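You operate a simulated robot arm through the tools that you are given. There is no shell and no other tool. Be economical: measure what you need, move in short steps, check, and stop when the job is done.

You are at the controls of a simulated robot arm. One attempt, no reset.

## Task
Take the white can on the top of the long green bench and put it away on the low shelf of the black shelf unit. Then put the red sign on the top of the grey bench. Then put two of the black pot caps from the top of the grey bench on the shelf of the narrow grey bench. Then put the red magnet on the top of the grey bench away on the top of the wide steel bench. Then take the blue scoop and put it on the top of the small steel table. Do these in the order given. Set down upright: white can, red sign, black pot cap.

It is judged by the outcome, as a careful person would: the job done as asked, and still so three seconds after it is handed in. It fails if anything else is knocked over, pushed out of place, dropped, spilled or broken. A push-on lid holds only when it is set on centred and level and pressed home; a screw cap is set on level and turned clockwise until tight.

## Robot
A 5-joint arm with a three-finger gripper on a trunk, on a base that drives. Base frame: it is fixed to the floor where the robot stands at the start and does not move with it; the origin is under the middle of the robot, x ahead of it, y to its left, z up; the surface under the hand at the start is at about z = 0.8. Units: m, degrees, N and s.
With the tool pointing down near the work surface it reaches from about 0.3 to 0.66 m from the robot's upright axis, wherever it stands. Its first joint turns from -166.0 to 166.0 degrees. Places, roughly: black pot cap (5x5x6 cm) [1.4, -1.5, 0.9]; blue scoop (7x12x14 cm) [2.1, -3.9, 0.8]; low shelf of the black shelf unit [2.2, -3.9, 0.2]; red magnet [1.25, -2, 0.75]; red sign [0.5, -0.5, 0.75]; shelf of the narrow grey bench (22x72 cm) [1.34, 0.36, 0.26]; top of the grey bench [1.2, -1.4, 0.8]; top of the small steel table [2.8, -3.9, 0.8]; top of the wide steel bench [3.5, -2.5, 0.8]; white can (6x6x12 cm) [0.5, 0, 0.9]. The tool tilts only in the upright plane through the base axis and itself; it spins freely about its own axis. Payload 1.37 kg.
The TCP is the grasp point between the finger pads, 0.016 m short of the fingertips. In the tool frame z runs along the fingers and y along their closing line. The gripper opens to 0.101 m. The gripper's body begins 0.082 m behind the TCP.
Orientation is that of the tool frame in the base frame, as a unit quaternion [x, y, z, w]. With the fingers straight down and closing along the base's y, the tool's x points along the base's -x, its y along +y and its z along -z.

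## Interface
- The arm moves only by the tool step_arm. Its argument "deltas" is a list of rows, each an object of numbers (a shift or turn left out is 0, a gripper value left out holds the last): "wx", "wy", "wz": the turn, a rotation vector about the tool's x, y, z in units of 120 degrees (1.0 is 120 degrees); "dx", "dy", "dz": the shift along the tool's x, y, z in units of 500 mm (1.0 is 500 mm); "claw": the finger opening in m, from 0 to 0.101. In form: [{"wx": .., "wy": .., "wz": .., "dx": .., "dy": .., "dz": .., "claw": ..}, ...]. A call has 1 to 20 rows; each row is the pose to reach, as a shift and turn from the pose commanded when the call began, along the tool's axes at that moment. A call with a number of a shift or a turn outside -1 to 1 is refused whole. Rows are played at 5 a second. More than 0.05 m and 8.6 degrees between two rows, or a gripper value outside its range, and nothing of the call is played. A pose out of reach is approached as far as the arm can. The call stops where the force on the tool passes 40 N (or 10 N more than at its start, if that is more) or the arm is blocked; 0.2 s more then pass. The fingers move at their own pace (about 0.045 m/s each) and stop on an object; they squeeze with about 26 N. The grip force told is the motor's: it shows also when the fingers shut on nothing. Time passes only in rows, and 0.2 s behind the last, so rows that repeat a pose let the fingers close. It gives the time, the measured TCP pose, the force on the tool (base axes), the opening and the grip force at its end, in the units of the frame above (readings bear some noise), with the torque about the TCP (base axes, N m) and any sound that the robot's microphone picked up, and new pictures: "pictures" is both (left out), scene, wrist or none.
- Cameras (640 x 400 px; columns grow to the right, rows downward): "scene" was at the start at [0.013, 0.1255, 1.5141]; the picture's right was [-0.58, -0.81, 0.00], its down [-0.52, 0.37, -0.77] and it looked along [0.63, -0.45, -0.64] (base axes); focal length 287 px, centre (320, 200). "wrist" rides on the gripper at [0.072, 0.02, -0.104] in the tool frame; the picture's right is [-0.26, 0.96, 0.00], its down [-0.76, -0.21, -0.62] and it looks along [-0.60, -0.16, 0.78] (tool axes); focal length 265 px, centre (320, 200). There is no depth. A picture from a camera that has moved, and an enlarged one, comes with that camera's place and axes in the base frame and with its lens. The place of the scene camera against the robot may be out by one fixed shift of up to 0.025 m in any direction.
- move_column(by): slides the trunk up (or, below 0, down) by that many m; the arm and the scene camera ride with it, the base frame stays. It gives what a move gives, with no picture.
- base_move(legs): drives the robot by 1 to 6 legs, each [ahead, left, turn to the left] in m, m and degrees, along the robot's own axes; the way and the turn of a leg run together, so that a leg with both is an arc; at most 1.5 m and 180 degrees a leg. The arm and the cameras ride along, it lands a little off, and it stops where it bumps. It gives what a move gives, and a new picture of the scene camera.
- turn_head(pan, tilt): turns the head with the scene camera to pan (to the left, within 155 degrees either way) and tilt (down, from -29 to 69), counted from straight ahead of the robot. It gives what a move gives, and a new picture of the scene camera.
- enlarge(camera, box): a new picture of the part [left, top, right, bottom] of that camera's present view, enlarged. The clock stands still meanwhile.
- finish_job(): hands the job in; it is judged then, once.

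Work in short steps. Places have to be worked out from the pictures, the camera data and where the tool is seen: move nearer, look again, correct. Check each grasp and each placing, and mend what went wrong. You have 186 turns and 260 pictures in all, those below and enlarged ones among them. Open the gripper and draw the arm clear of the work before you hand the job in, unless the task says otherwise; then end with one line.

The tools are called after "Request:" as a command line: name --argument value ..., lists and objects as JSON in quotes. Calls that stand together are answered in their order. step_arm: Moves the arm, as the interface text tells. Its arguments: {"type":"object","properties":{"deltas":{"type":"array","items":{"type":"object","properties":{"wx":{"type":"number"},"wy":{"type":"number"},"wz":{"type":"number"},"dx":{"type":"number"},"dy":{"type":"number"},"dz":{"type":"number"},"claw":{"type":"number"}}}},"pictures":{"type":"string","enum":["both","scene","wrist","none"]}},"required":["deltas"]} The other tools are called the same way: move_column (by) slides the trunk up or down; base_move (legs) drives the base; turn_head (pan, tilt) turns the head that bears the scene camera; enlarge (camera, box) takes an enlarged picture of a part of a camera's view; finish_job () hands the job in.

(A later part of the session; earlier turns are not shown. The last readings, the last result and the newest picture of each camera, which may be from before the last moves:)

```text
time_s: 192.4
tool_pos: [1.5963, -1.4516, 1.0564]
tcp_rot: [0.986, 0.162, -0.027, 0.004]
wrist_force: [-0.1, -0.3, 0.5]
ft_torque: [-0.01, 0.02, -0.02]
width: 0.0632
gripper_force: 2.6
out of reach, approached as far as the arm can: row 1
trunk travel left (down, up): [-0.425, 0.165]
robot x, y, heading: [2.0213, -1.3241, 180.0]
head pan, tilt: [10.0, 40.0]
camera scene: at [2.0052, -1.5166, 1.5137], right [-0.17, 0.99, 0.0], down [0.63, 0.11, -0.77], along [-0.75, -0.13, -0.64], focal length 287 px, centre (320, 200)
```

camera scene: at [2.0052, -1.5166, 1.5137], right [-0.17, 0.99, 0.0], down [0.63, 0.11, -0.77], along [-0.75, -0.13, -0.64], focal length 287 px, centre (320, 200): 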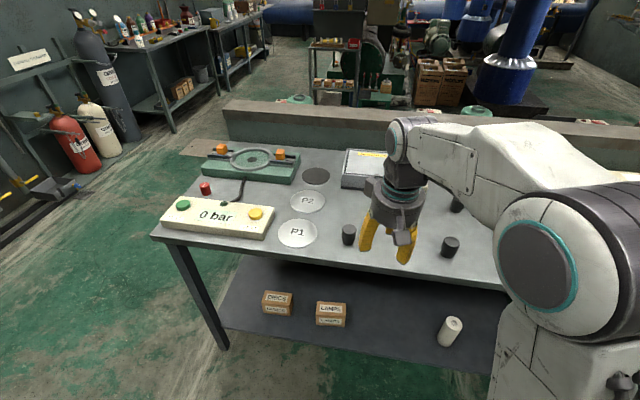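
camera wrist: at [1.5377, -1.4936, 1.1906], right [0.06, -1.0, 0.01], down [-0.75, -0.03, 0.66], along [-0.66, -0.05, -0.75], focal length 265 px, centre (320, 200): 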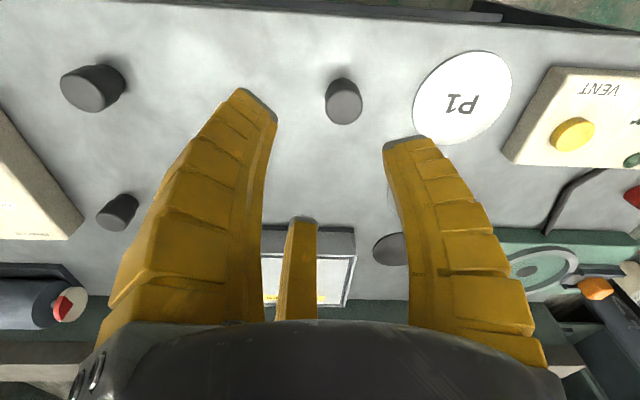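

Freed. Now I tilt and go to the pre-grasp.

Request:
step_arm --deltas '[{"dx": -0.05, "dy": 0.008, "dz": 0.03, "wy": -0.05}, {"dx": -0.1, "dy": 0.016, "dz": 0.06, "wy": -0.1}, {"dx": -0.15, "dy": 0.024, "dz": 0.09, "wy": -0.15}, {"dx": -0.2, "dy": 0.032, "dz": 0.13, "wy": -0.2}, {"dx": -0.247, "dy": 0.04, "dz": 0.16, "wy": -0.25}, {"dx": -0.247, "dy": 0.04, "dz": 0.181, "wy": -0.2667}, {"dx": -0.247, "dy": 0.04, "dz": 0.181, "wy": -0.2667}]' --pictures "both"

Request:
enlarge --camera "scene" --box '[280, 170, 440, 290]'

```text
time_s: 194.0
tool_pos: [1.4758, -1.5042, 0.9724]
tcp_rot: [0.94, 0.157, -0.298, 0.056]
wrist_force: [-0.1, -0.5, 0.2]
ft_torque: [0.03, -0.02, 0.03]
width: 0.0632
gripper_force: 3.1
out of reach, approached as far as the arm can: row 4, 5, 6, 7
trunk travel left (down, up): [-0.425, 0.165]
robot x, y, heading: [2.0259, -1.3262, 180.1]
head pan, tilt: [10.0, 40.0]
camera scene: at [2.0052, -1.5166, 1.5137], right [-0.17, 0.99, 0.0], down [0.63, 0.11, -0.77], along [-0.75, -0.13, -0.64], focal length 287 px, centre (320, 200)
camera wrist: at [1.5951, -1.4831, 1.0169], right [0.11, -0.98, 0.16], down [-0.32, 0.12, 0.94], along [-0.94, -0.16, -0.3], focal length 265 px, centre (320, 200)
```

scene: 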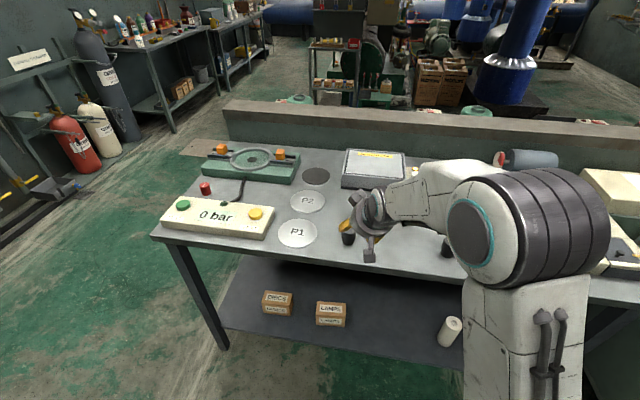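
wrist: 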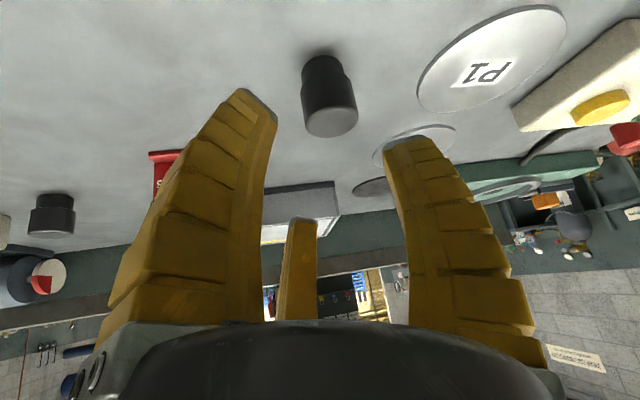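

```text
3.33 times, centred on (360, 230) of scene
camera zoom: at [2.0052, -1.5166, 1.5137], right [-0.17, 0.99, 0.0], down [0.63, 0.11, -0.77], along [-0.75, -0.13, -0.64], focal length 958 px, centre (187, 100)
```

zoom: 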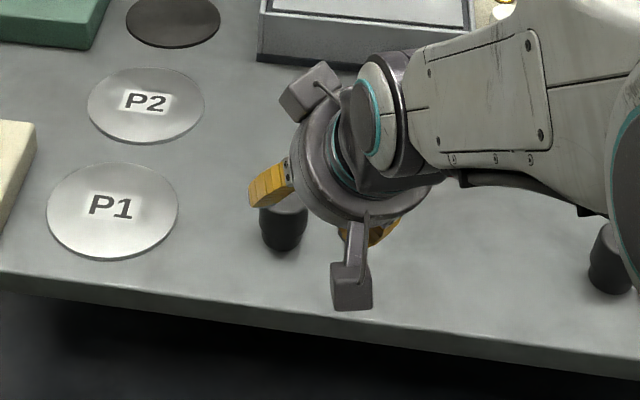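

The cap is at (1.428, -1.531). I advance onto it with a 1 cm sideways correction.

Request:
step_arm --deltas '[{"dy": 0.0204, "dx": 0.008, "wx": -0.0043, "wz": -0.0061}, {"dy": 0.0204, "dx": 0.008, "dz": 0.06, "wx": -0.0043, "wz": -0.0061}, {"dy": 0.0204, "dx": 0.008, "dz": 0.12, "wx": -0.0043, "wz": -0.0061}, {"dy": 0.0204, "dx": 0.008, "dz": 0.17, "wx": -0.0043, "wz": -0.0061}, {"dy": 0.0204, "dx": 0.008, "dz": 0.198, "wx": -0.0043, "wz": -0.0061}, {"dy": 0.0204, "dx": 0.008, "dz": 0.198, "wx": -0.0043, "wz": -0.0061}]' --pictures "both"

Request:
enlarge --camera "scene" --box '[280, 170, 440, 290]'

```text
time_s: 195.4
tool_pos: [1.4285, -1.5304, 0.889]
tcp_rot: [0.939, 0.164, -0.298, 0.057]
wrist_force: [0.2, -0.7, 0.8]
ft_torque: [-0.01, 0.0, -0.02]
width: 0.0634
gripper_force: 2.5
trunk travel left (down, up): [-0.425, 0.165]
robot x, y, heading: [2.0253, -1.3242, 179.6]
head pan, tilt: [10.0, 40.0]
camera scene: at [2.0052, -1.5167, 1.5136], right [-0.17, 0.99, 0.0], down [0.63, 0.11, -0.77], along [-0.75, -0.13, -0.64], focal length 287 px, centre (320, 200)
camera wrist: at [1.5456, -1.5074, 0.9338], right [0.13, -0.98, 0.16], down [-0.32, 0.11, 0.94], along [-0.94, -0.17, -0.3], focal length 265 px, centre (320, 200)
```

scene: 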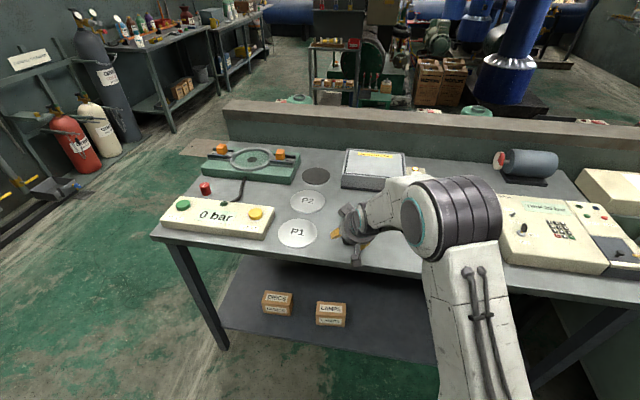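
wrist: 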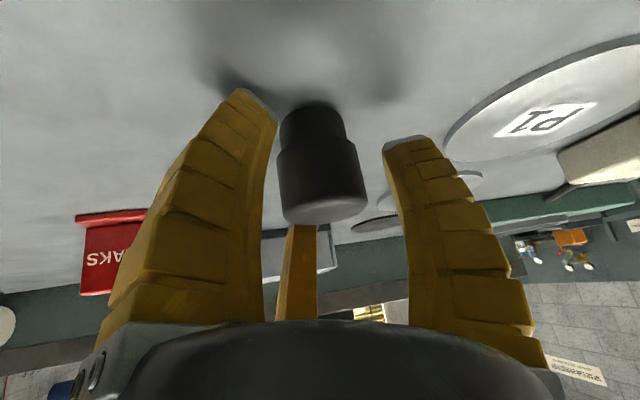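

```text
3.33 times, centred on (360, 230) of scene
camera zoom: at [2.0052, -1.5167, 1.5136], right [-0.17, 0.99, 0.0], down [0.63, 0.11, -0.77], along [-0.75, -0.13, -0.64], focal length 958 px, centre (187, 100)
```

zoom: 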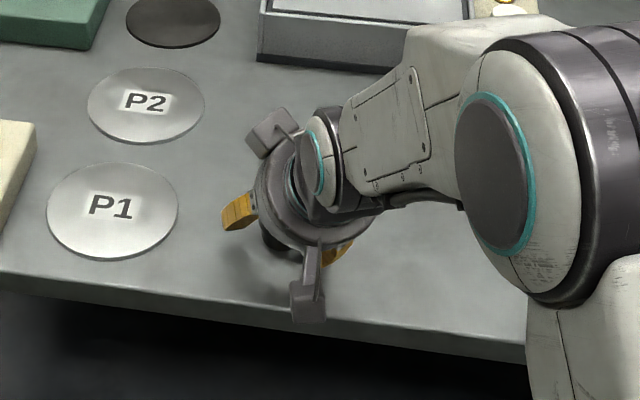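

The cap's wide head is centred at the grasp point. I close.

Request:
step_arm --deltas '[{"claw": 0.03}, {"claw": 0.02}, {"claw": 0.01}, {"claw": 0.0}, {"claw": 0.0}, {"claw": 0.0}]' --pictures "wrist"

```text
time_s: 196.8
tool_pos: [1.4273, -1.5297, 0.8889]
tcp_rot: [0.939, 0.164, -0.298, 0.058]
wrist_force: [0.7, 1.7, 5.3]
ft_torque: [0.05, -0.09, 0.0]
width: 0.0431
gripper_force: 26.2
trunk travel left (down, up): [-0.425, 0.165]
robot x, y, heading: [2.0322, -1.3276, 179.8]
head pan, tilt: [10.0, 40.0]
camera wrist: at [1.5459, -1.5071, 0.9346], right [0.13, -0.98, 0.16], down [-0.32, 0.12, 0.94], along [-0.94, -0.17, -0.3], focal length 265 px, centre (320, 200)
```

wrist: 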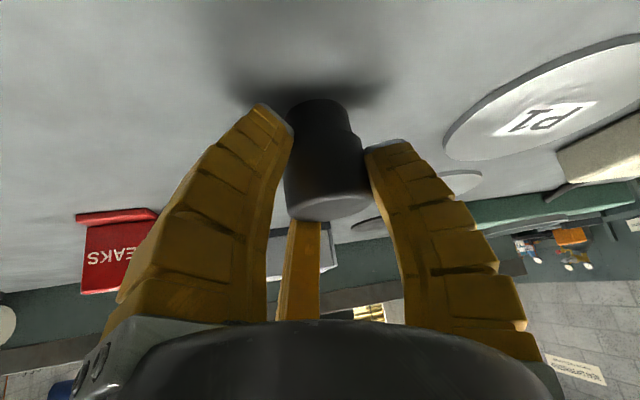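

Gripped. I lift and pull back.

Request:
step_arm --deltas '[{"dx": -0.029, "dz": -0.041}, {"dx": -0.058, "dz": -0.082}, {"dx": -0.087, "dz": -0.123}, {"dx": -0.1, "dz": -0.18}, {"dx": -0.1, "dz": -0.25}, {"dx": -0.1, "dz": -0.32}, {"dx": -0.1, "dz": -0.32}]' --pictures "both"

```text
time_s: 198.4
tool_pos: [1.4791, -1.512, 1.0508]
tcp_rot: [0.939, 0.165, -0.297, 0.058]
wrist_force: [-0.2, -0.6, -0.4]
ft_torque: [0.01, -0.03, 0.01]
width: 0.0423
gripper_force: 26.2
trunk travel left (down, up): [-0.425, 0.165]
robot x, y, heading: [2.0242, -1.3252, 180.0]
head pan, tilt: [10.0, 40.0]
camera scene: at [2.0052, -1.5166, 1.5136], right [-0.17, 0.99, 0.0], down [0.63, 0.11, -0.77], along [-0.75, -0.13, -0.64], focal length 287 px, centre (320, 200)
camera wrist: at [1.5959, -1.4885, 1.0949], right [0.13, -0.98, 0.16], down [-0.32, 0.11, 0.94], along [-0.94, -0.17, -0.3], focal length 265 px, centre (320, 200)
```

scene: 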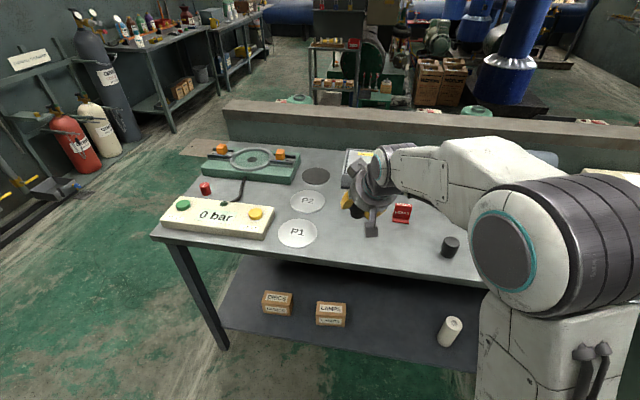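
wrist: 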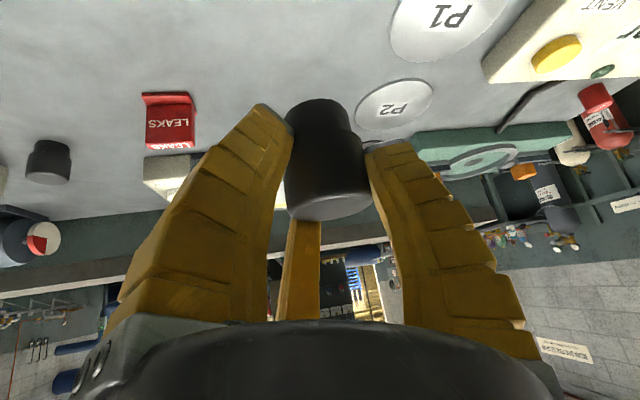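

The cap is held. I back off east a little, then strafe north past the tank and look at the narrow bench.

Request:
base_move --legs '[[-0.28, 0, 0], [0, -1.3, 0], [0, -1.2, 0]]'

Request:
turn_head --pan 40 --tilt 35

```text
time_s: 212.2
tool_pos: [1.7736, 1.0092, 1.0504]
tcp_rot: [0.942, 0.15, -0.297, 0.054]
wrist_force: [0.4, 0.1, -0.9]
ft_torque: [-0.01, -0.01, -0.02]
width: 0.0411
gripper_force: 25.8
trunk travel left (down, up): [-0.425, 0.165]
robot x, y, heading: [2.3315, 1.1755, 178.4]
head pan, tilt: [10.0, 40.0]
camera scene: at [2.2858, 0.9851, 1.5152], right [-0.14, 0.99, 0.0], down [0.65, 0.09, -0.76], along [-0.75, -0.11, -0.65], focal length 287 px, centre (320, 200)
```

scene: 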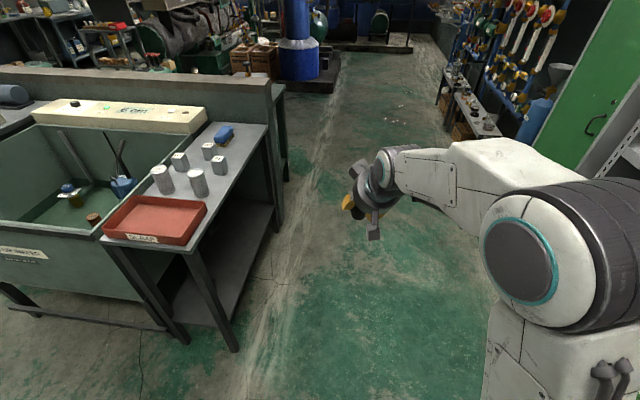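

```text
time_s: 213.1
tool_pos: [1.7849, 1.0114, 1.0561]
tcp_rot: [0.939, 0.152, -0.302, 0.055]
wrist_force: [0.4, 0.1, -0.8]
ft_torque: [0.0, 0.01, 0.01]
width: 0.0413
gripper_force: 26.2
trunk travel left (down, up): [-0.425, 0.165]
robot x, y, heading: [2.3324, 1.1709, 178.3]
head pan, tilt: [40.0, 35.0]
camera scene: at [2.3008, 0.9427, 1.523], right [-0.62, 0.79, -0.01], down [0.46, 0.35, -0.81], along [-0.64, -0.51, -0.58], focal length 287 px, centre (320, 200)
```

scene: 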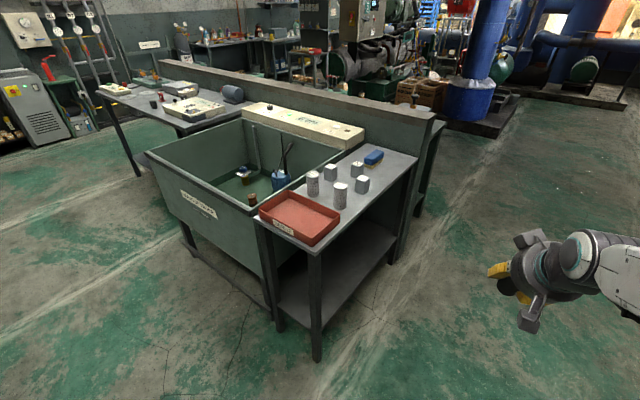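

The narrow bench's shelf is empty and open to the north (front edge y≈0.47). I turn to face it and strafe to stand in front, then lower the trunk.

Request:
base_move --legs '[[0, 0, 91.7], [-0.06, -0.95, 0]]'

Request:
move_column --by -0.4

Request:
turn_head --pan 10 --tilt 45

```text
time_s: 222.1
tool_pos: [1.5896, 0.6633, 1.0555]
tcp_rot: [0.528, 0.792, -0.167, 0.258]
wrist_force: [0.2, 0.3, -0.7]
ft_torque: [-0.02, 0.0, 0.01]
width: 0.0413
gripper_force: 25.8
trunk travel left (down, up): [-0.425, 0.165]
robot x, y, heading: [1.3845, 1.1959, -87.7]
head pan, tilt: [40.0, 35.0]
camera scene: at [1.6186, 1.1951, 1.5212], right [-0.74, -0.68, 0.0], down [-0.39, 0.42, -0.82], along [0.55, -0.6, -0.57], focal length 287 px, centre (320, 200)
```

scene: 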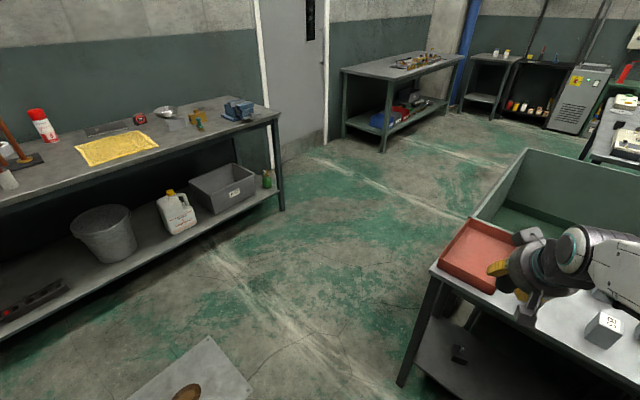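

```text
time_s: 225.9
tool_pos: [1.5887, 0.6637, 0.6544]
tcp_rot: [0.528, 0.791, -0.167, 0.258]
wrist_force: [-0.1, 0.5, -0.8]
ft_torque: [0.01, 0.02, -0.01]
width: 0.0406
gripper_force: 26.1
trunk travel left (down, up): [-0.025, 0.565]
robot x, y, heading: [1.3863, 1.1937, -87.3]
head pan, tilt: [40.0, 35.0]
```

```text
time_s: 226.9
tool_pos: [1.5897, 0.6634, 0.6556]
tcp_rot: [0.528, 0.792, -0.167, 0.258]
wrist_force: [-0.3, -0.3, -0.5]
ft_torque: [-0.06, 0.03, 0.0]
width: 0.0406
gripper_force: 26.1
trunk travel left (down, up): [-0.025, 0.565]
robot x, y, heading: [1.3849, 1.1923, -87.3]
head pan, tilt: [10.0, 45.0]
camera scene: at [1.577, 1.1806, 1.1064], right [-0.98, -0.22, 0.0], down [-0.15, 0.69, -0.71], along [0.15, -0.69, -0.71], focal length 287 px, centre (320, 200)
```

scene: 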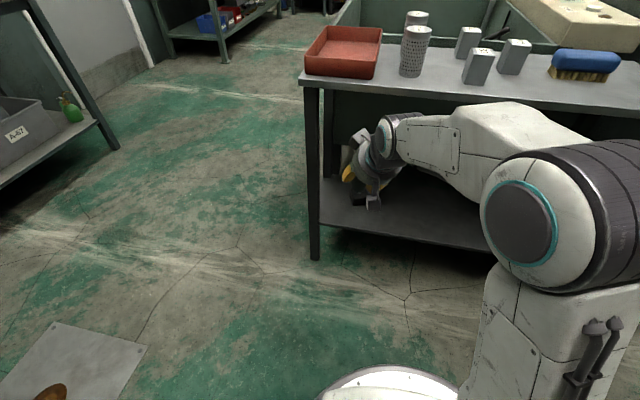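

I lower the cap to about z 0.37 in front of the bench.

Request:
step_arm --deltas '[{"dx": 0.048, "dz": 0.068}, {"dx": 0.096, "dz": 0.135}, {"dx": 0.144, "dz": 0.203}, {"dx": 0.191, "dz": 0.27}, {"dx": 0.239, "dz": 0.338}, {"dx": 0.287, "dz": 0.405}, {"dx": 0.33, "dz": 0.466}, {"dx": 0.33, "dz": 0.466}]' --pictures "none"

Request:
step_arm --deltas '[{"dx": 0.009, "dy": -0.075, "dz": -0.006, "wx": 0.0205, "wz": 0.0289}, {"dx": 0.018, "dy": -0.15, "dz": -0.013, "wx": 0.041, "wz": 0.0578}, {"dx": 0.027, "dy": -0.225, "dz": -0.02, "wx": 0.0614, "wz": 0.0867}, {"dx": 0.036, "dy": -0.3, "dz": -0.026, "wx": 0.0819, "wz": 0.1156}, {"dx": 0.036, "dy": -0.3, "dz": -0.026, "wx": 0.0819, "wz": 0.1156}]' --pictures "both"

```text
time_s: 228.7
tool_pos: [1.5923, 0.6611, 0.3693]
tcp_rot: [0.527, 0.792, -0.166, 0.259]
wrist_force: [-0.2, 0.2, -0.8]
ft_torque: [0.0, -0.02, 0.01]
width: 0.0407
gripper_force: 26.1
trunk travel left (down, up): [-0.025, 0.565]
robot x, y, heading: [1.3853, 1.192, -87.5]
head pan, tilt: [10.0, 45.0]
```

```text
time_s: 229.9
tool_pos: [1.4447, 0.6256, 0.3671]
tcp_rot: [0.64, 0.705, -0.202, 0.231]
wrist_force: [0.4, 0.2, -1.1]
ft_torque: [-0.03, 0.0, 0.04]
width: 0.0408
gripper_force: 25.7
trunk travel left (down, up): [-0.025, 0.565]
robot x, y, heading: [1.3833, 1.1948, -87.5]
head pan, tilt: [10.0, 45.0]
camera scene: at [1.5769, 1.1806, 1.1064], right [-0.98, -0.22, 0.0], down [-0.15, 0.69, -0.71], along [0.15, -0.69, -0.71], focal length 287 px, centre (320, 200)
camera wrist: at [1.4511, 0.7464, 0.4105], right [0.98, -0.12, 0.16], down [-0.19, -0.27, 0.94], along [-0.07, -0.95, -0.29], focal length 265 px, centre (320, 200)
```

scene: 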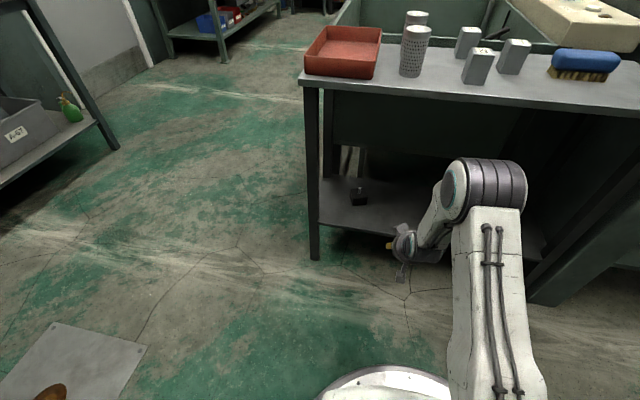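
wrist: 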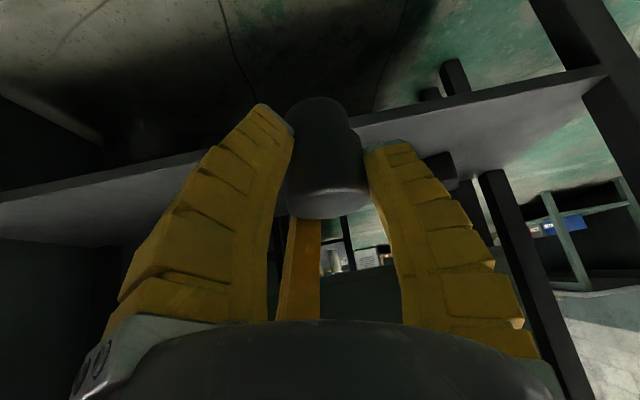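

Something small and black sits on the shelf near its east end; I'll stay clear of it. I drive 0.15 m ahead.

Request:
base_move --legs '[[0.14, 0, 0]]'

Request:
step_arm --deltas '[{"dx": 0}]' --pictures "wrist"

```text
time_s: 231.2
tool_pos: [1.4479, 0.4814, 0.3677]
tcp_rot: [0.64, 0.704, -0.202, 0.231]
wrist_force: [-0.2, 0.0, -0.4]
ft_torque: [0.01, 0.01, 0.0]
width: 0.0405
gripper_force: 25.7
trunk travel left (down, up): [-0.025, 0.565]
robot x, y, heading: [1.3935, 1.0474, -87.7]
head pan, tilt: [10.0, 45.0]
camera scene: at [1.5828, 1.0361, 1.1064], right [-0.98, -0.21, 0.0], down [-0.15, 0.69, -0.71], along [0.15, -0.69, -0.71], focal length 287 px, centre (320, 200)
```

scene: 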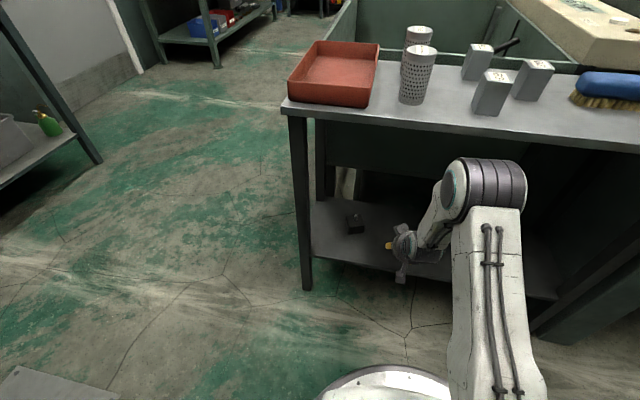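

```text
time_s: 231.6
tool_pos: [1.4478, 0.4818, 0.3661]
tcp_rot: [0.641, 0.704, -0.201, 0.229]
wrist_force: [-0.7, -0.3, 0.2]
ft_torque: [0.01, -0.01, -0.01]
width: 0.0405
gripper_force: 25.9
trunk travel left (down, up): [-0.025, 0.565]
robot x, y, heading: [1.3913, 1.046, -87.7]
head pan, tilt: [10.0, 45.0]
camera wrist: at [1.4555, 0.6026, 0.4105], right [0.98, -0.12, 0.16], down [-0.19, -0.27, 0.94], along [-0.07, -0.95, -0.29], focal length 265 px, centre (320, 200)
```

wrist: 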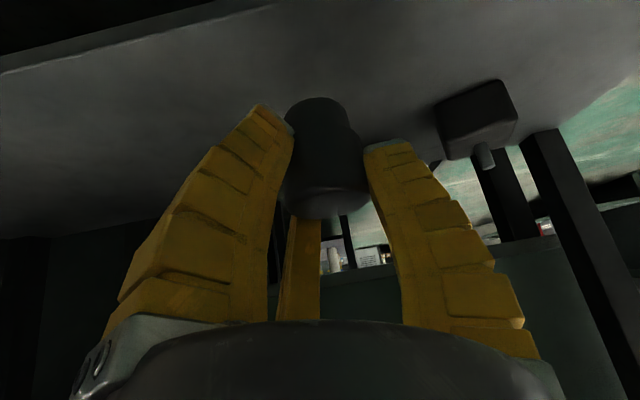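

The shelf edge is at y≈0.496, z≈0.263. I move the cap in over the shelf and lower to about 1 cm above.

Request:
step_arm --deltas '[{"dx": -0.05, "dy": -0.005, "dz": 0.055}, {"dx": -0.099, "dy": -0.01, "dz": 0.109}, {"dx": -0.077, "dy": -0.01, "dz": 0.14}, {"dx": -0.055, "dy": -0.01, "dz": 0.171}, {"dx": -0.055, "dy": -0.01, "dz": 0.171}]' --pictures "both"

Request:
enlarge --camera "scene" --box '[280, 160, 480, 310]'

```text
time_s: 232.8
tool_pos: [1.4523, 0.4095, 0.3127]
tcp_rot: [0.641, 0.704, -0.204, 0.228]
wrist_force: [0.0, 0.8, -0.5]
ft_torque: [0.01, 0.02, -0.02]
width: 0.0405
gripper_force: 26.2
trunk travel left (down, up): [-0.025, 0.565]
robot x, y, heading: [1.3901, 1.0477, -87.5]
head pan, tilt: [10.0, 45.0]
camera scene: at [1.5828, 1.036, 1.1064], right [-0.98, -0.21, 0.0], down [-0.15, 0.69, -0.71], along [0.15, -0.69, -0.71], focal length 287 px, centre (320, 200)
camera wrist: at [1.4595, 0.5296, 0.3566], right [0.98, -0.12, 0.16], down [-0.19, -0.27, 0.94], along [-0.07, -0.95, -0.29], focal length 265 px, centre (320, 200)
```

scene: 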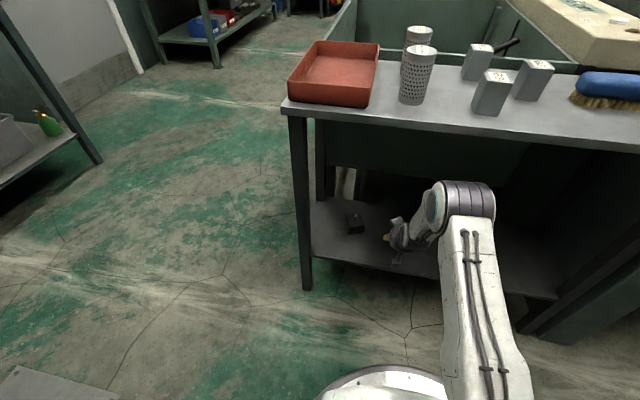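
wrist: 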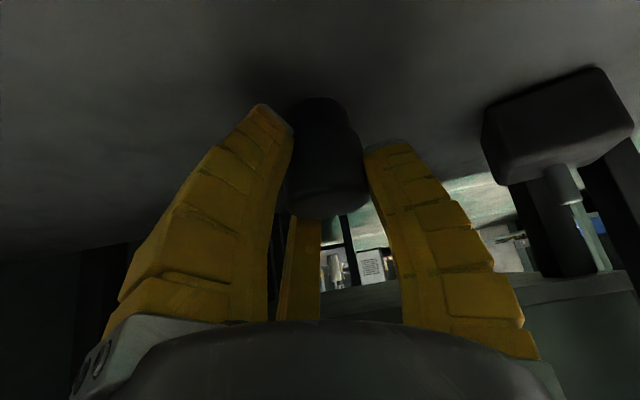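

```text
2.67 times, centred on (380, 235) of scene
camera zoom: at [1.5828, 1.036, 1.1064], right [-0.98, -0.21, 0.0], down [-0.15, 0.69, -0.71], along [0.15, -0.69, -0.71], focal length 766 px, centre (160, 107)
```

zoom: 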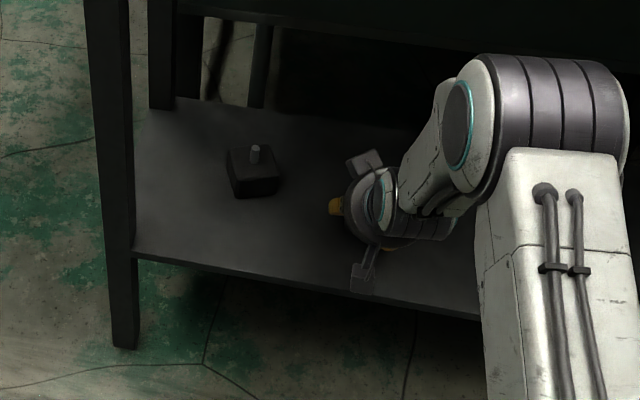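

I lower in 3 mm rows to contact.

Request:
step_arm --deltas '[{"dx": 0.0035, "dz": 0.0049}, {"dx": 0.007, "dz": 0.0098}, {"dx": 0.0092, "dz": 0.0131}, {"dx": 0.0115, "dz": 0.0163}]' --pictures "none"

```text
time_s: 233.8
tool_pos: [1.4507, 0.4065, 0.3069]
tcp_rot: [0.64, 0.703, -0.206, 0.232]
wrist_force: [1.0, 4.8, 20.2]
ft_torque: [0.43, -0.13, 0.06]
width: 0.0431
gripper_force: 25.9
trunk travel left (down, up): [-0.025, 0.565]
robot x, y, heading: [1.3887, 1.0486, -87.9]
head pan, tilt: [10.0, 45.0]
```

In contact (20 N). I ease up 2 mm and open to 0.06.

Request:
step_arm --deltas '[{"dx": -0.0025, "dz": -0.0035}, {"dx": -0.0025, "dz": -0.0035, "claw": 0.046}, {"dx": -0.0025, "dz": -0.0035, "claw": 0.052}, {"dx": -0.0025, "dz": -0.0035, "claw": 0.058}, {"dx": -0.0025, "dz": -0.0035, "claw": 0.062}, {"dx": -0.0025, "dz": -0.0035, "claw": 0.062}]' --pictures "wrist"

```text
time_s: 235.2
tool_pos: [1.4509, 0.4083, 0.3053]
tcp_rot: [0.642, 0.703, -0.204, 0.229]
wrist_force: [0.3, -0.2, 0.1]
ft_torque: [-0.03, 0.02, -0.02]
width: 0.0652
gripper_force: 2.7
trunk travel left (down, up): [-0.025, 0.565]
robot x, y, heading: [1.3885, 1.048, -87.6]
head pan, tilt: [10.0, 45.0]
camera wrist: at [1.4585, 0.5296, 0.3497], right [0.98, -0.12, 0.16], down [-0.19, -0.27, 0.94], along [-0.07, -0.95, -0.29], focal length 265 px, centre (320, 200)
```

wrist: 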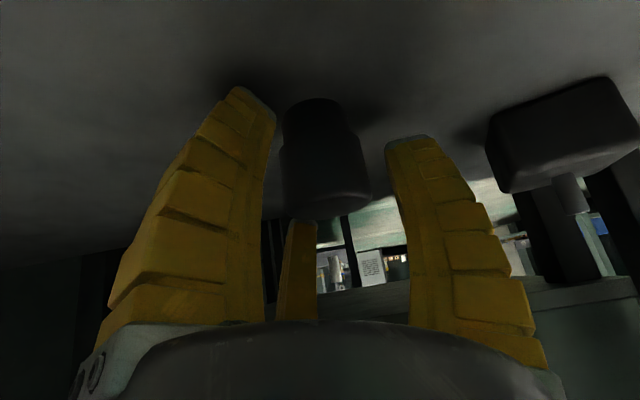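

The cap stands upright. I withdraw along the tool axis and look.

Request:
step_arm --deltas '[{"dz": -0.05}, {"dz": -0.1}, {"dz": -0.16}, {"dz": -0.22}, {"dz": -0.28, "dx": 0.06}, {"dz": -0.3, "dx": 0.14}, {"dz": -0.3, "dx": 0.14}]' --pictures "wrist"

Request:
enlarge --camera "scene" --box '[280, 160, 480, 310]'

```text
time_s: 236.8
tool_pos: [1.4378, 0.554, 0.3876]
tcp_rot: [0.642, 0.703, -0.204, 0.229]
wrist_force: [0.4, 0.4, -0.3]
ft_torque: [-0.01, 0.0, 0.0]
width: 0.0653
gripper_force: 2.7
trunk travel left (down, up): [-0.025, 0.565]
robot x, y, heading: [1.3906, 1.048, -87.6]
head pan, tilt: [10.0, 45.0]
camera wrist: at [1.4449, 0.6744, 0.4302], right [0.98, -0.12, 0.16], down [-0.19, -0.27, 0.94], along [-0.07, -0.95, -0.29], focal length 265 px, centre (320, 200)
```

wrist: 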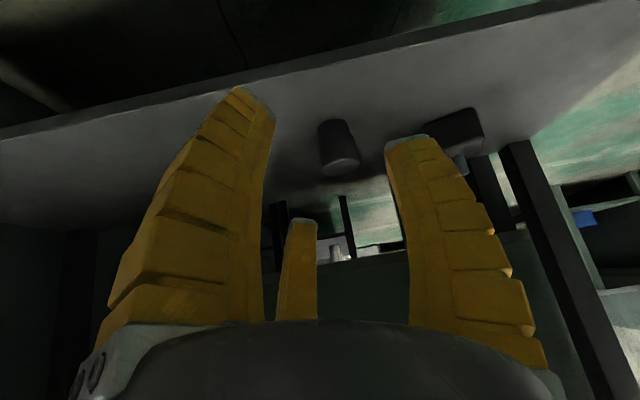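

```text
2.67 times, centred on (380, 235) of scene
camera zoom: at [1.5828, 1.0361, 1.1064], right [-0.98, -0.21, 0.0], down [-0.15, 0.69, -0.71], along [0.15, -0.69, -0.71], focal length 766 px, centre (160, 107)
```

zoom: 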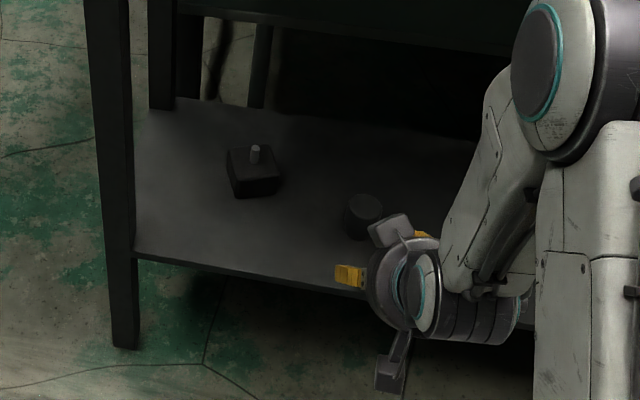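

First cap is placed. I back out, raise the trunk and the arm.

Request:
base_move --legs '[[-0.17, 0, 0]]'

Request:
move_column --by 0.4

Request:
step_arm --deltas '[{"dx": -0.05, "dz": -0.07}, {"dx": -0.1, "dz": -0.14}, {"dx": -0.15, "dz": -0.21}, {"dx": -0.2, "dz": -0.28}, {"dx": -0.25, "dz": -0.35}, {"dx": -0.3, "dz": -0.42}, {"dx": -0.3, "dz": -0.42}]' --pictures "none"

Request:
base_move --legs '[[0, 0.95, 0], [0, 0, -92.4], [0, 1.25, 0], [0, 1.25, 0]]'

```text
time_s: 238.3
tool_pos: [1.4303, 0.7193, 0.3854]
tcp_rot: [0.642, 0.702, -0.205, 0.228]
wrist_force: [0.9, 0.0, -0.7]
ft_torque: [0.03, -0.01, 0.0]
width: 0.0652
gripper_force: 2.5
trunk travel left (down, up): [-0.025, 0.565]
robot x, y, heading: [1.3834, 1.2181, -87.8]
head pan, tilt: [10.0, 45.0]
camera scene: at [1.5762, 1.2032, 1.1064], right [-0.98, -0.21, 0.0], down [-0.15, 0.69, -0.71], along [0.15, -0.69, -0.71], focal length 287 px, centre (320, 200)
```

scene: 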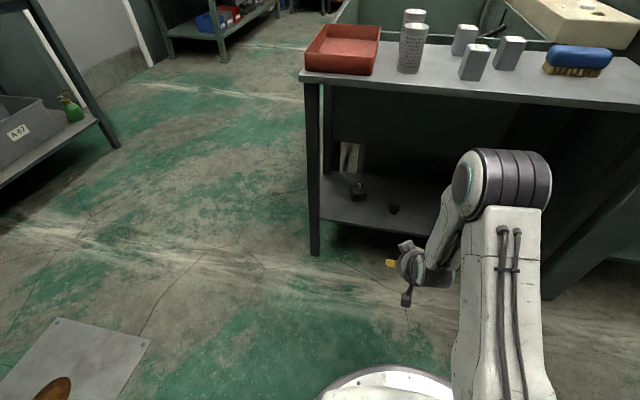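

```text
time_s: 242.1
tool_pos: [1.4298, 0.7204, 0.7873]
tcp_rot: [0.642, 0.703, -0.204, 0.229]
wrist_force: [-0.2, -0.4, -0.4]
ft_torque: [-0.01, -0.02, 0.0]
width: 0.0651
gripper_force: 2.5
trunk travel left (down, up): [-0.425, 0.165]
robot x, y, heading: [1.3839, 1.2142, -87.9]
head pan, tilt: [10.0, 45.0]
```

```text
time_s: 243.7
tool_pos: [1.4285, 0.7215, 1.0425]
tcp_rot: [0.642, 0.703, -0.204, 0.228]
wrist_force: [0.0, -0.5, -0.1]
ft_torque: [-0.02, 0.03, 0.01]
width: 0.0653
gripper_force: 2.5
trunk travel left (down, up): [-0.425, 0.165]
robot x, y, heading: [1.3843, 1.2176, -87.7]
head pan, tilt: [10.0, 45.0]
```

```text
time_s: 252.1
tool_pos: [1.8852, 1.2323, 1.0411]
tcp_rot: [0.947, 0.098, -0.305, 0.034]
wrist_force: [-0.3, -0.8, 0.5]
ft_torque: [-0.03, -0.03, -0.01]
width: 0.0657
gripper_force: 2.3
trunk travel left (down, up): [-0.425, 0.165]
robot x, y, heading: [2.382, 1.3109, -172.1]
head pan, tilt: [10.0, 45.0]
stopped in leg 2: the robot was blocked; the commanded pose is now the measured one
camera scene: at [2.3851, 1.1418, 1.5107], right [-0.31, 0.95, -0.01], down [0.67, 0.21, -0.71], along [-0.67, -0.23, -0.71], focal length 287 px, centre (320, 200)
```

scene: 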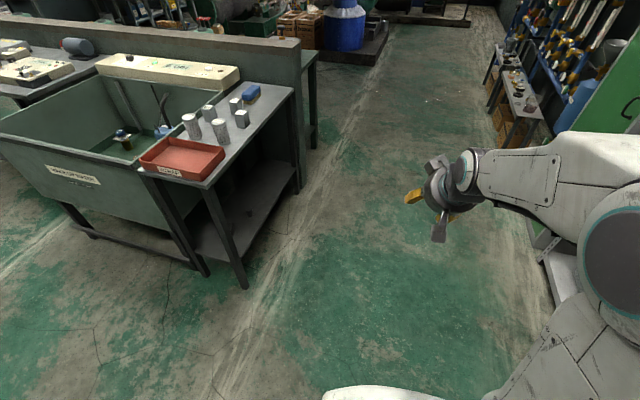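

The turn was blocked near its end; I look to see what the robot's rear touched.

Request:
turn_head --pan 150 --tilt 45

Request:
turn_head --pan -140 --tilt 45

```text
time_s: 254.3
tool_pos: [1.8852, 1.232, 1.0412]
tcp_rot: [0.947, 0.098, -0.304, 0.034]
wrist_force: [-0.1, 0.2, 0.2]
ft_torque: [-0.02, -0.01, -0.02]
width: 0.0652
gripper_force: 2.0
trunk travel left (down, up): [-0.425, 0.165]
robot x, y, heading: [2.3781, 1.3137, -172.3]
head pan, tilt: [150.0, 45.0]
camera scene: at [2.5377, 1.1357, 1.5111], right [-0.38, -0.93, 0.01], down [-0.65, 0.26, -0.71], along [0.66, -0.28, -0.7], focal length 287 px, centre (320, 200)
```

scene: 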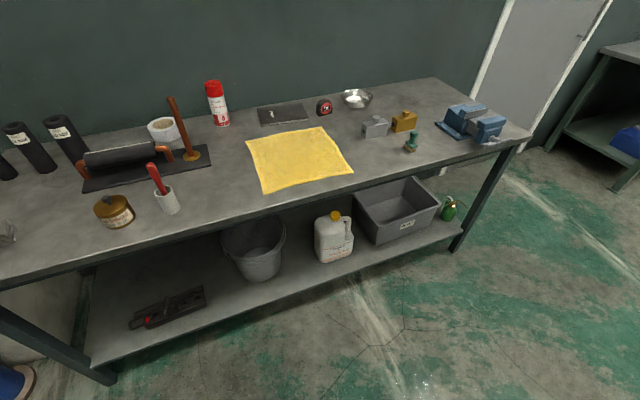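

```text
time_s: 258.3
tool_pos: [1.8861, 1.233, 1.0413]
tcp_rot: [0.947, 0.098, -0.303, 0.035]
wrist_force: [-0.1, 0.3, -0.3]
ft_torque: [-0.01, -0.01, -0.01]
width: 0.0654
gripper_force: 2.4
trunk travel left (down, up): [-0.425, 0.165]
robot x, y, heading: [2.3783, 1.3151, -172.0]
head pan, tilt: [-140.0, 45.0]
camera scene: at [2.5168, 1.2266, 1.5099], right [0.74, -0.67, 0.01], down [-0.47, -0.53, -0.7], along [0.48, 0.52, -0.71], focal length 287 px, centre (320, 200)
```

scene: 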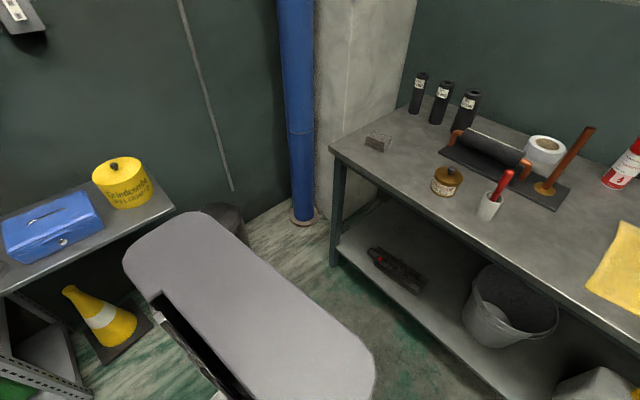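

The robot seems to stand on the floor drain plate with a brown lump I had seen there. I drive ahead (west) off it and look.

Request:
base_move --legs '[[0.45, 0, 0]]'

Request:
turn_head --pan 150 --tilt 60

```text
time_s: 261.0
tool_pos: [1.4387, 1.1519, 1.0391]
tcp_rot: [0.947, 0.1, -0.303, 0.03]
wrist_force: [0.2, 1.0, -0.1]
ft_torque: [-0.06, 0.0, 0.02]
width: 0.0653
gripper_force: 2.8
trunk travel left (down, up): [-0.425, 0.165]
robot x, y, heading: [1.9302, 1.2492, -171.4]
head pan, tilt: [-140.0, 45.0]
camera scene: at [2.0698, 1.1448, 1.5064], right [0.75, -0.67, 0.0], down [-0.47, -0.53, -0.71], along [0.47, 0.53, -0.71], focal length 287 px, centre (320, 200)
```

scene: 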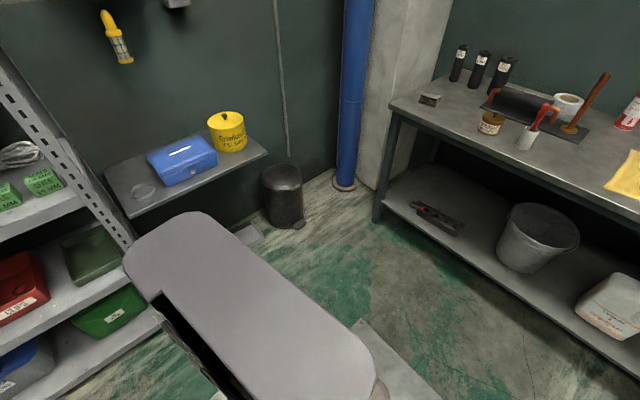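

```text
time_s: 265.0
tool_pos: [1.4394, 1.1522, 1.0397]
tcp_rot: [0.947, 0.099, -0.303, 0.03]
wrist_force: [0.2, 0.0, 0.8]
ft_torque: [0.01, 0.03, 0.0]
width: 0.0652
gripper_force: 2.9
trunk travel left (down, up): [-0.425, 0.165]
robot x, y, heading: [1.925, 1.2488, -171.6]
head pan, tilt: [150.0, 60.0]
camera scene: at [2.078, 1.0595, 1.4869], right [-0.37, -0.93, 0.0], down [-0.8, 0.32, -0.5], along [0.46, -0.19, -0.87], focal length 287 px, centre (320, 200)
```

scene: 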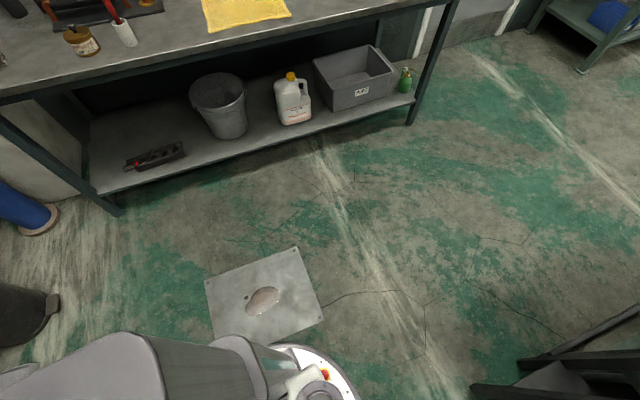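

Request:
enlarge --camera "scene" --box '[180, 220, 360, 360]'

```text
2.86 times, centred on (270, 290) of scene
camera zoom: at [2.078, 1.0595, 1.4869], right [-0.37, -0.93, 0.0], down [-0.8, 0.32, -0.5], along [0.46, -0.19, -0.87], focal length 821 px, centre (463, -57)
```

zoom: 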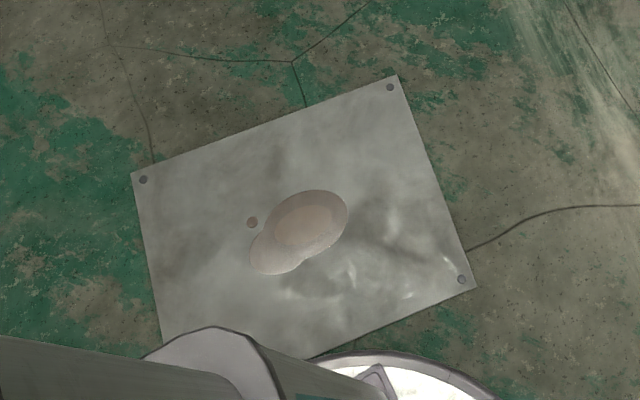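

It is a flat cover plate; nothing disturbed. From now on I keep off it: I go south at x≈2.15 to the grey bench again.

Request:
base_move --legs '[[0, 0, -8.4], [0, 0.45, 0], [-0.22, 0, 0], [0, 1.05, 0], [0, 1.05, 0]]'

Request:
turn_head --pan -5 --tilt 40

```text
time_s: 279.6
tool_pos: [1.6392, -1.311, 1.0387]
tcp_rot: [0.952, 0.028, -0.305, 0.008]
wrist_force: [0.1, 0.7, 0.2]
ft_torque: [-0.03, 0.0, 0.02]
width: 0.0653
gripper_force: 2.4
trunk travel left (down, up): [-0.425, 0.165]
robot x, y, heading: [2.1347, -1.2842, 179.5]
head pan, tilt: [150.0, 60.0]
camera scene: at [2.2573, -1.498, 1.4869], right [-0.51, -0.86, 0.0], down [-0.75, 0.44, -0.5], along [0.43, -0.25, -0.87], focal length 287 px, centre (320, 200)
```

scene: 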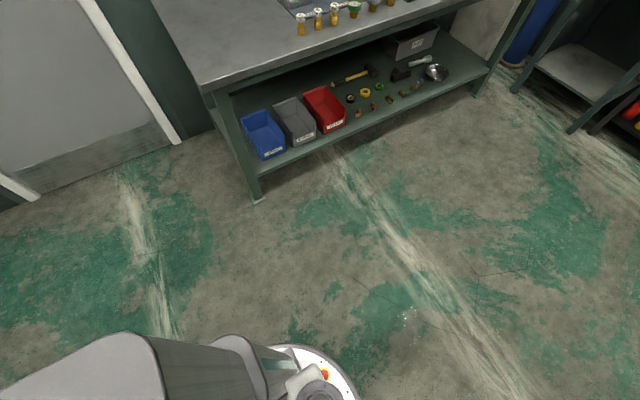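

```text
time_s: 282.0
tool_pos: [1.6383, -1.3123, 1.0401]
tcp_rot: [0.952, 0.027, -0.305, 0.007]
wrist_force: [0.7, 0.5, -0.2]
ft_torque: [-0.03, 0.01, 0.0]
width: 0.0652
gripper_force: 2.7
trunk travel left (down, up): [-0.425, 0.165]
robot x, y, heading: [2.1376, -1.2881, 179.5]
head pan, tilt: [-5.0, 40.0]
camera scene: at [2.1151, -1.4563, 1.5136], right [0.09, 1.0, 0.0], down [0.64, -0.06, -0.77], along [-0.76, 0.07, -0.64], focal length 287 px, centre (320, 200)
```

scene: 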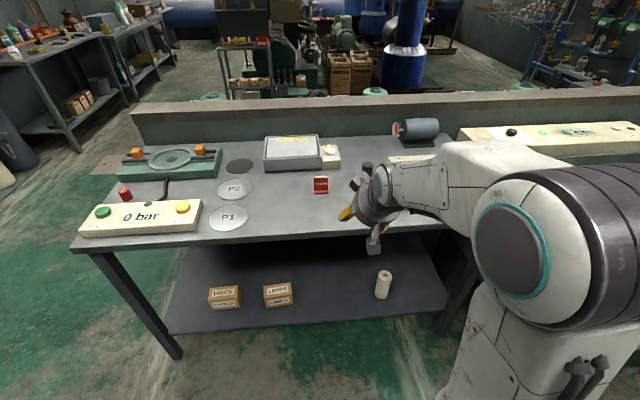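

I drive 0.085 m ahead and bring the tool to a pre-grasp at the second cap (~(1.428, -1.265)).

Request:
base_move --legs '[[0.085, 0, 0]]'

Request:
step_arm --deltas '[{"dx": -0.006, "dy": -0.024, "dz": 0.045, "wx": 0.006, "wz": 0.009}, {"dx": -0.013, "dy": -0.048, "dz": 0.09, "wx": 0.0125, "wz": 0.0177}, {"dx": -0.02, "dy": -0.072, "dz": 0.135, "wx": 0.019, "wz": 0.0265}, {"dx": -0.026, "dy": -0.0967, "dz": 0.183, "wx": 0.025, "wz": 0.0354}, {"dx": -0.026, "dy": -0.0967, "dz": 0.183, "wx": 0.025, "wz": 0.0354}]' --pictures "both"

```text
time_s: 283.1
tool_pos: [1.5533, -1.3111, 1.0391]
tcp_rot: [0.952, 0.028, -0.305, 0.007]
wrist_force: [-0.4, 0.7, -0.2]
ft_torque: [0.0, -0.02, 0.0]
width: 0.0652
gripper_force: 2.7
trunk travel left (down, up): [-0.425, 0.165]
robot x, y, heading: [2.053, -1.2885, 179.6]
head pan, tilt: [-5.0, 40.0]
camera scene: at [2.0296, -1.4559, 1.5136], right [0.09, 1.0, 0.0], down [0.64, -0.06, -0.77], along [-0.76, 0.07, -0.64], focal length 287 px, centre (320, 200)
```

scene: 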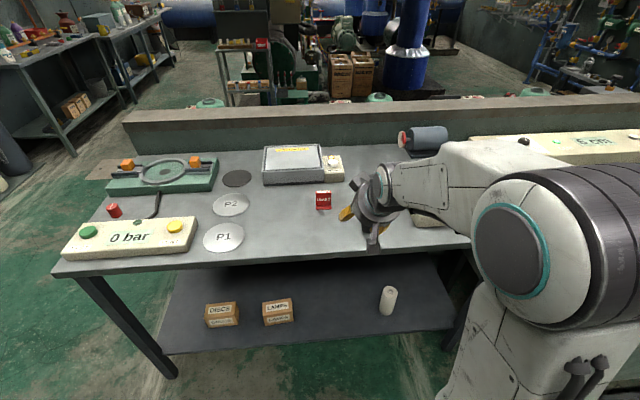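

```text
time_s: 284.2
tool_pos: [1.488, -1.2687, 0.9738]
tcp_rot: [0.952, -0.015, -0.306, -0.007]
wrist_force: [-0.2, 0.3, -0.1]
ft_torque: [-0.01, -0.01, 0.01]
width: 0.0655
gripper_force: 2.5
trunk travel left (down, up): [-0.425, 0.165]
robot x, y, heading: [2.0562, -1.288, 179.8]
head pan, tilt: [-5.0, 40.0]
camera scene: at [2.0306, -1.4559, 1.5137], right [0.09, 1.0, 0.0], down [0.64, -0.06, -0.77], along [-0.76, 0.07, -0.64], focal length 287 px, centre (320, 200)
camera wrist: at [1.6059, -1.2912, 1.0172], right [-0.25, -0.96, 0.15], down [-0.25, 0.21, 0.95], along [-0.94, 0.2, -0.29], focal length 265 px, centre (320, 200)
```

scene: 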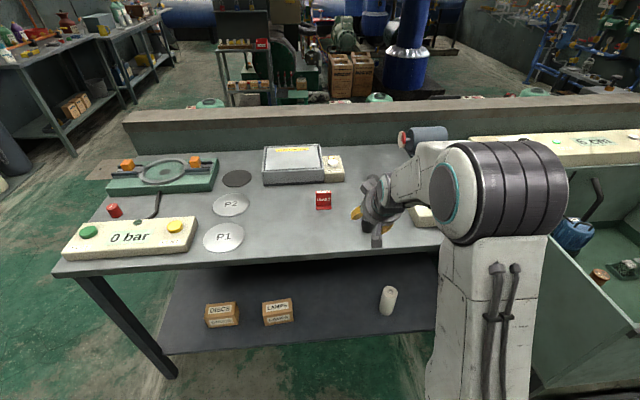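
wrist: 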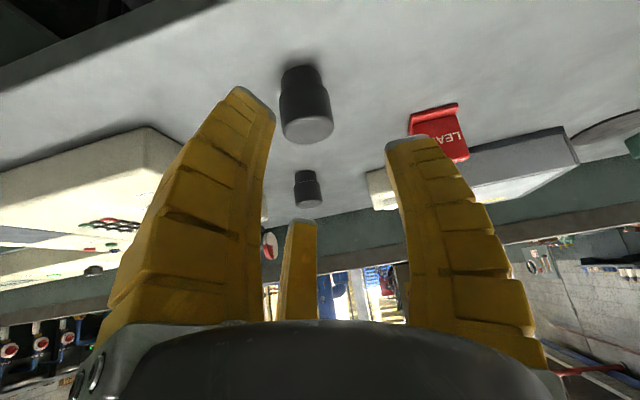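

The second cap is at (1.428, -1.253). I advance onto it with a sideways correction.

Request:
step_arm --deltas '[{"dy": -0.0276, "wx": 0.0067, "wz": 0.0095}, {"dy": -0.0276, "dz": 0.07, "wx": 0.0067, "wz": 0.0095}, {"dy": -0.0276, "dz": 0.13, "wx": 0.0067, "wz": 0.0095}, {"dy": -0.0276, "dz": 0.18, "wx": 0.0067, "wz": 0.0095}, {"dy": -0.0276, "dz": 0.208, "wx": 0.0067, "wz": 0.0095}, {"dy": -0.0276, "dz": 0.208, "wx": 0.0067, "wz": 0.0095}]' --pictures "wrist"

```text
time_s: 285.6
tool_pos: [1.4293, -1.2525, 0.8874]
tcp_rot: [0.952, -0.027, -0.305, -0.011]
wrist_force: [0.6, -0.4, -0.3]
ft_torque: [0.01, 0.0, 0.02]
width: 0.0653
gripper_force: 2.5
trunk travel left (down, up): [-0.425, 0.165]
robot x, y, heading: [2.0525, -1.2893, 179.6]
head pan, tilt: [-5.0, 40.0]
camera wrist: at [1.546, -1.2782, 0.9324], right [-0.27, -0.95, 0.15], down [-0.24, 0.22, 0.95], along [-0.93, 0.22, -0.29], focal length 265 px, centre (320, 200)
```

wrist: 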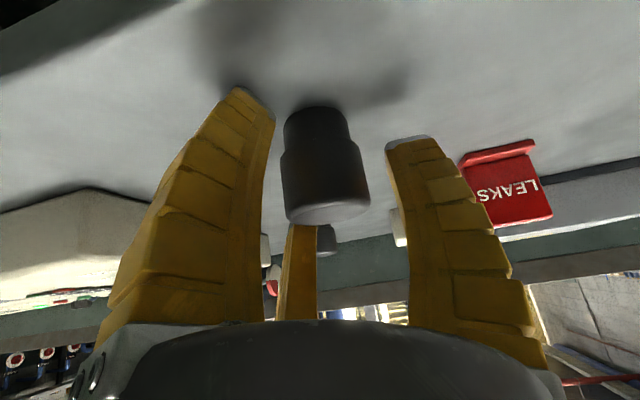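

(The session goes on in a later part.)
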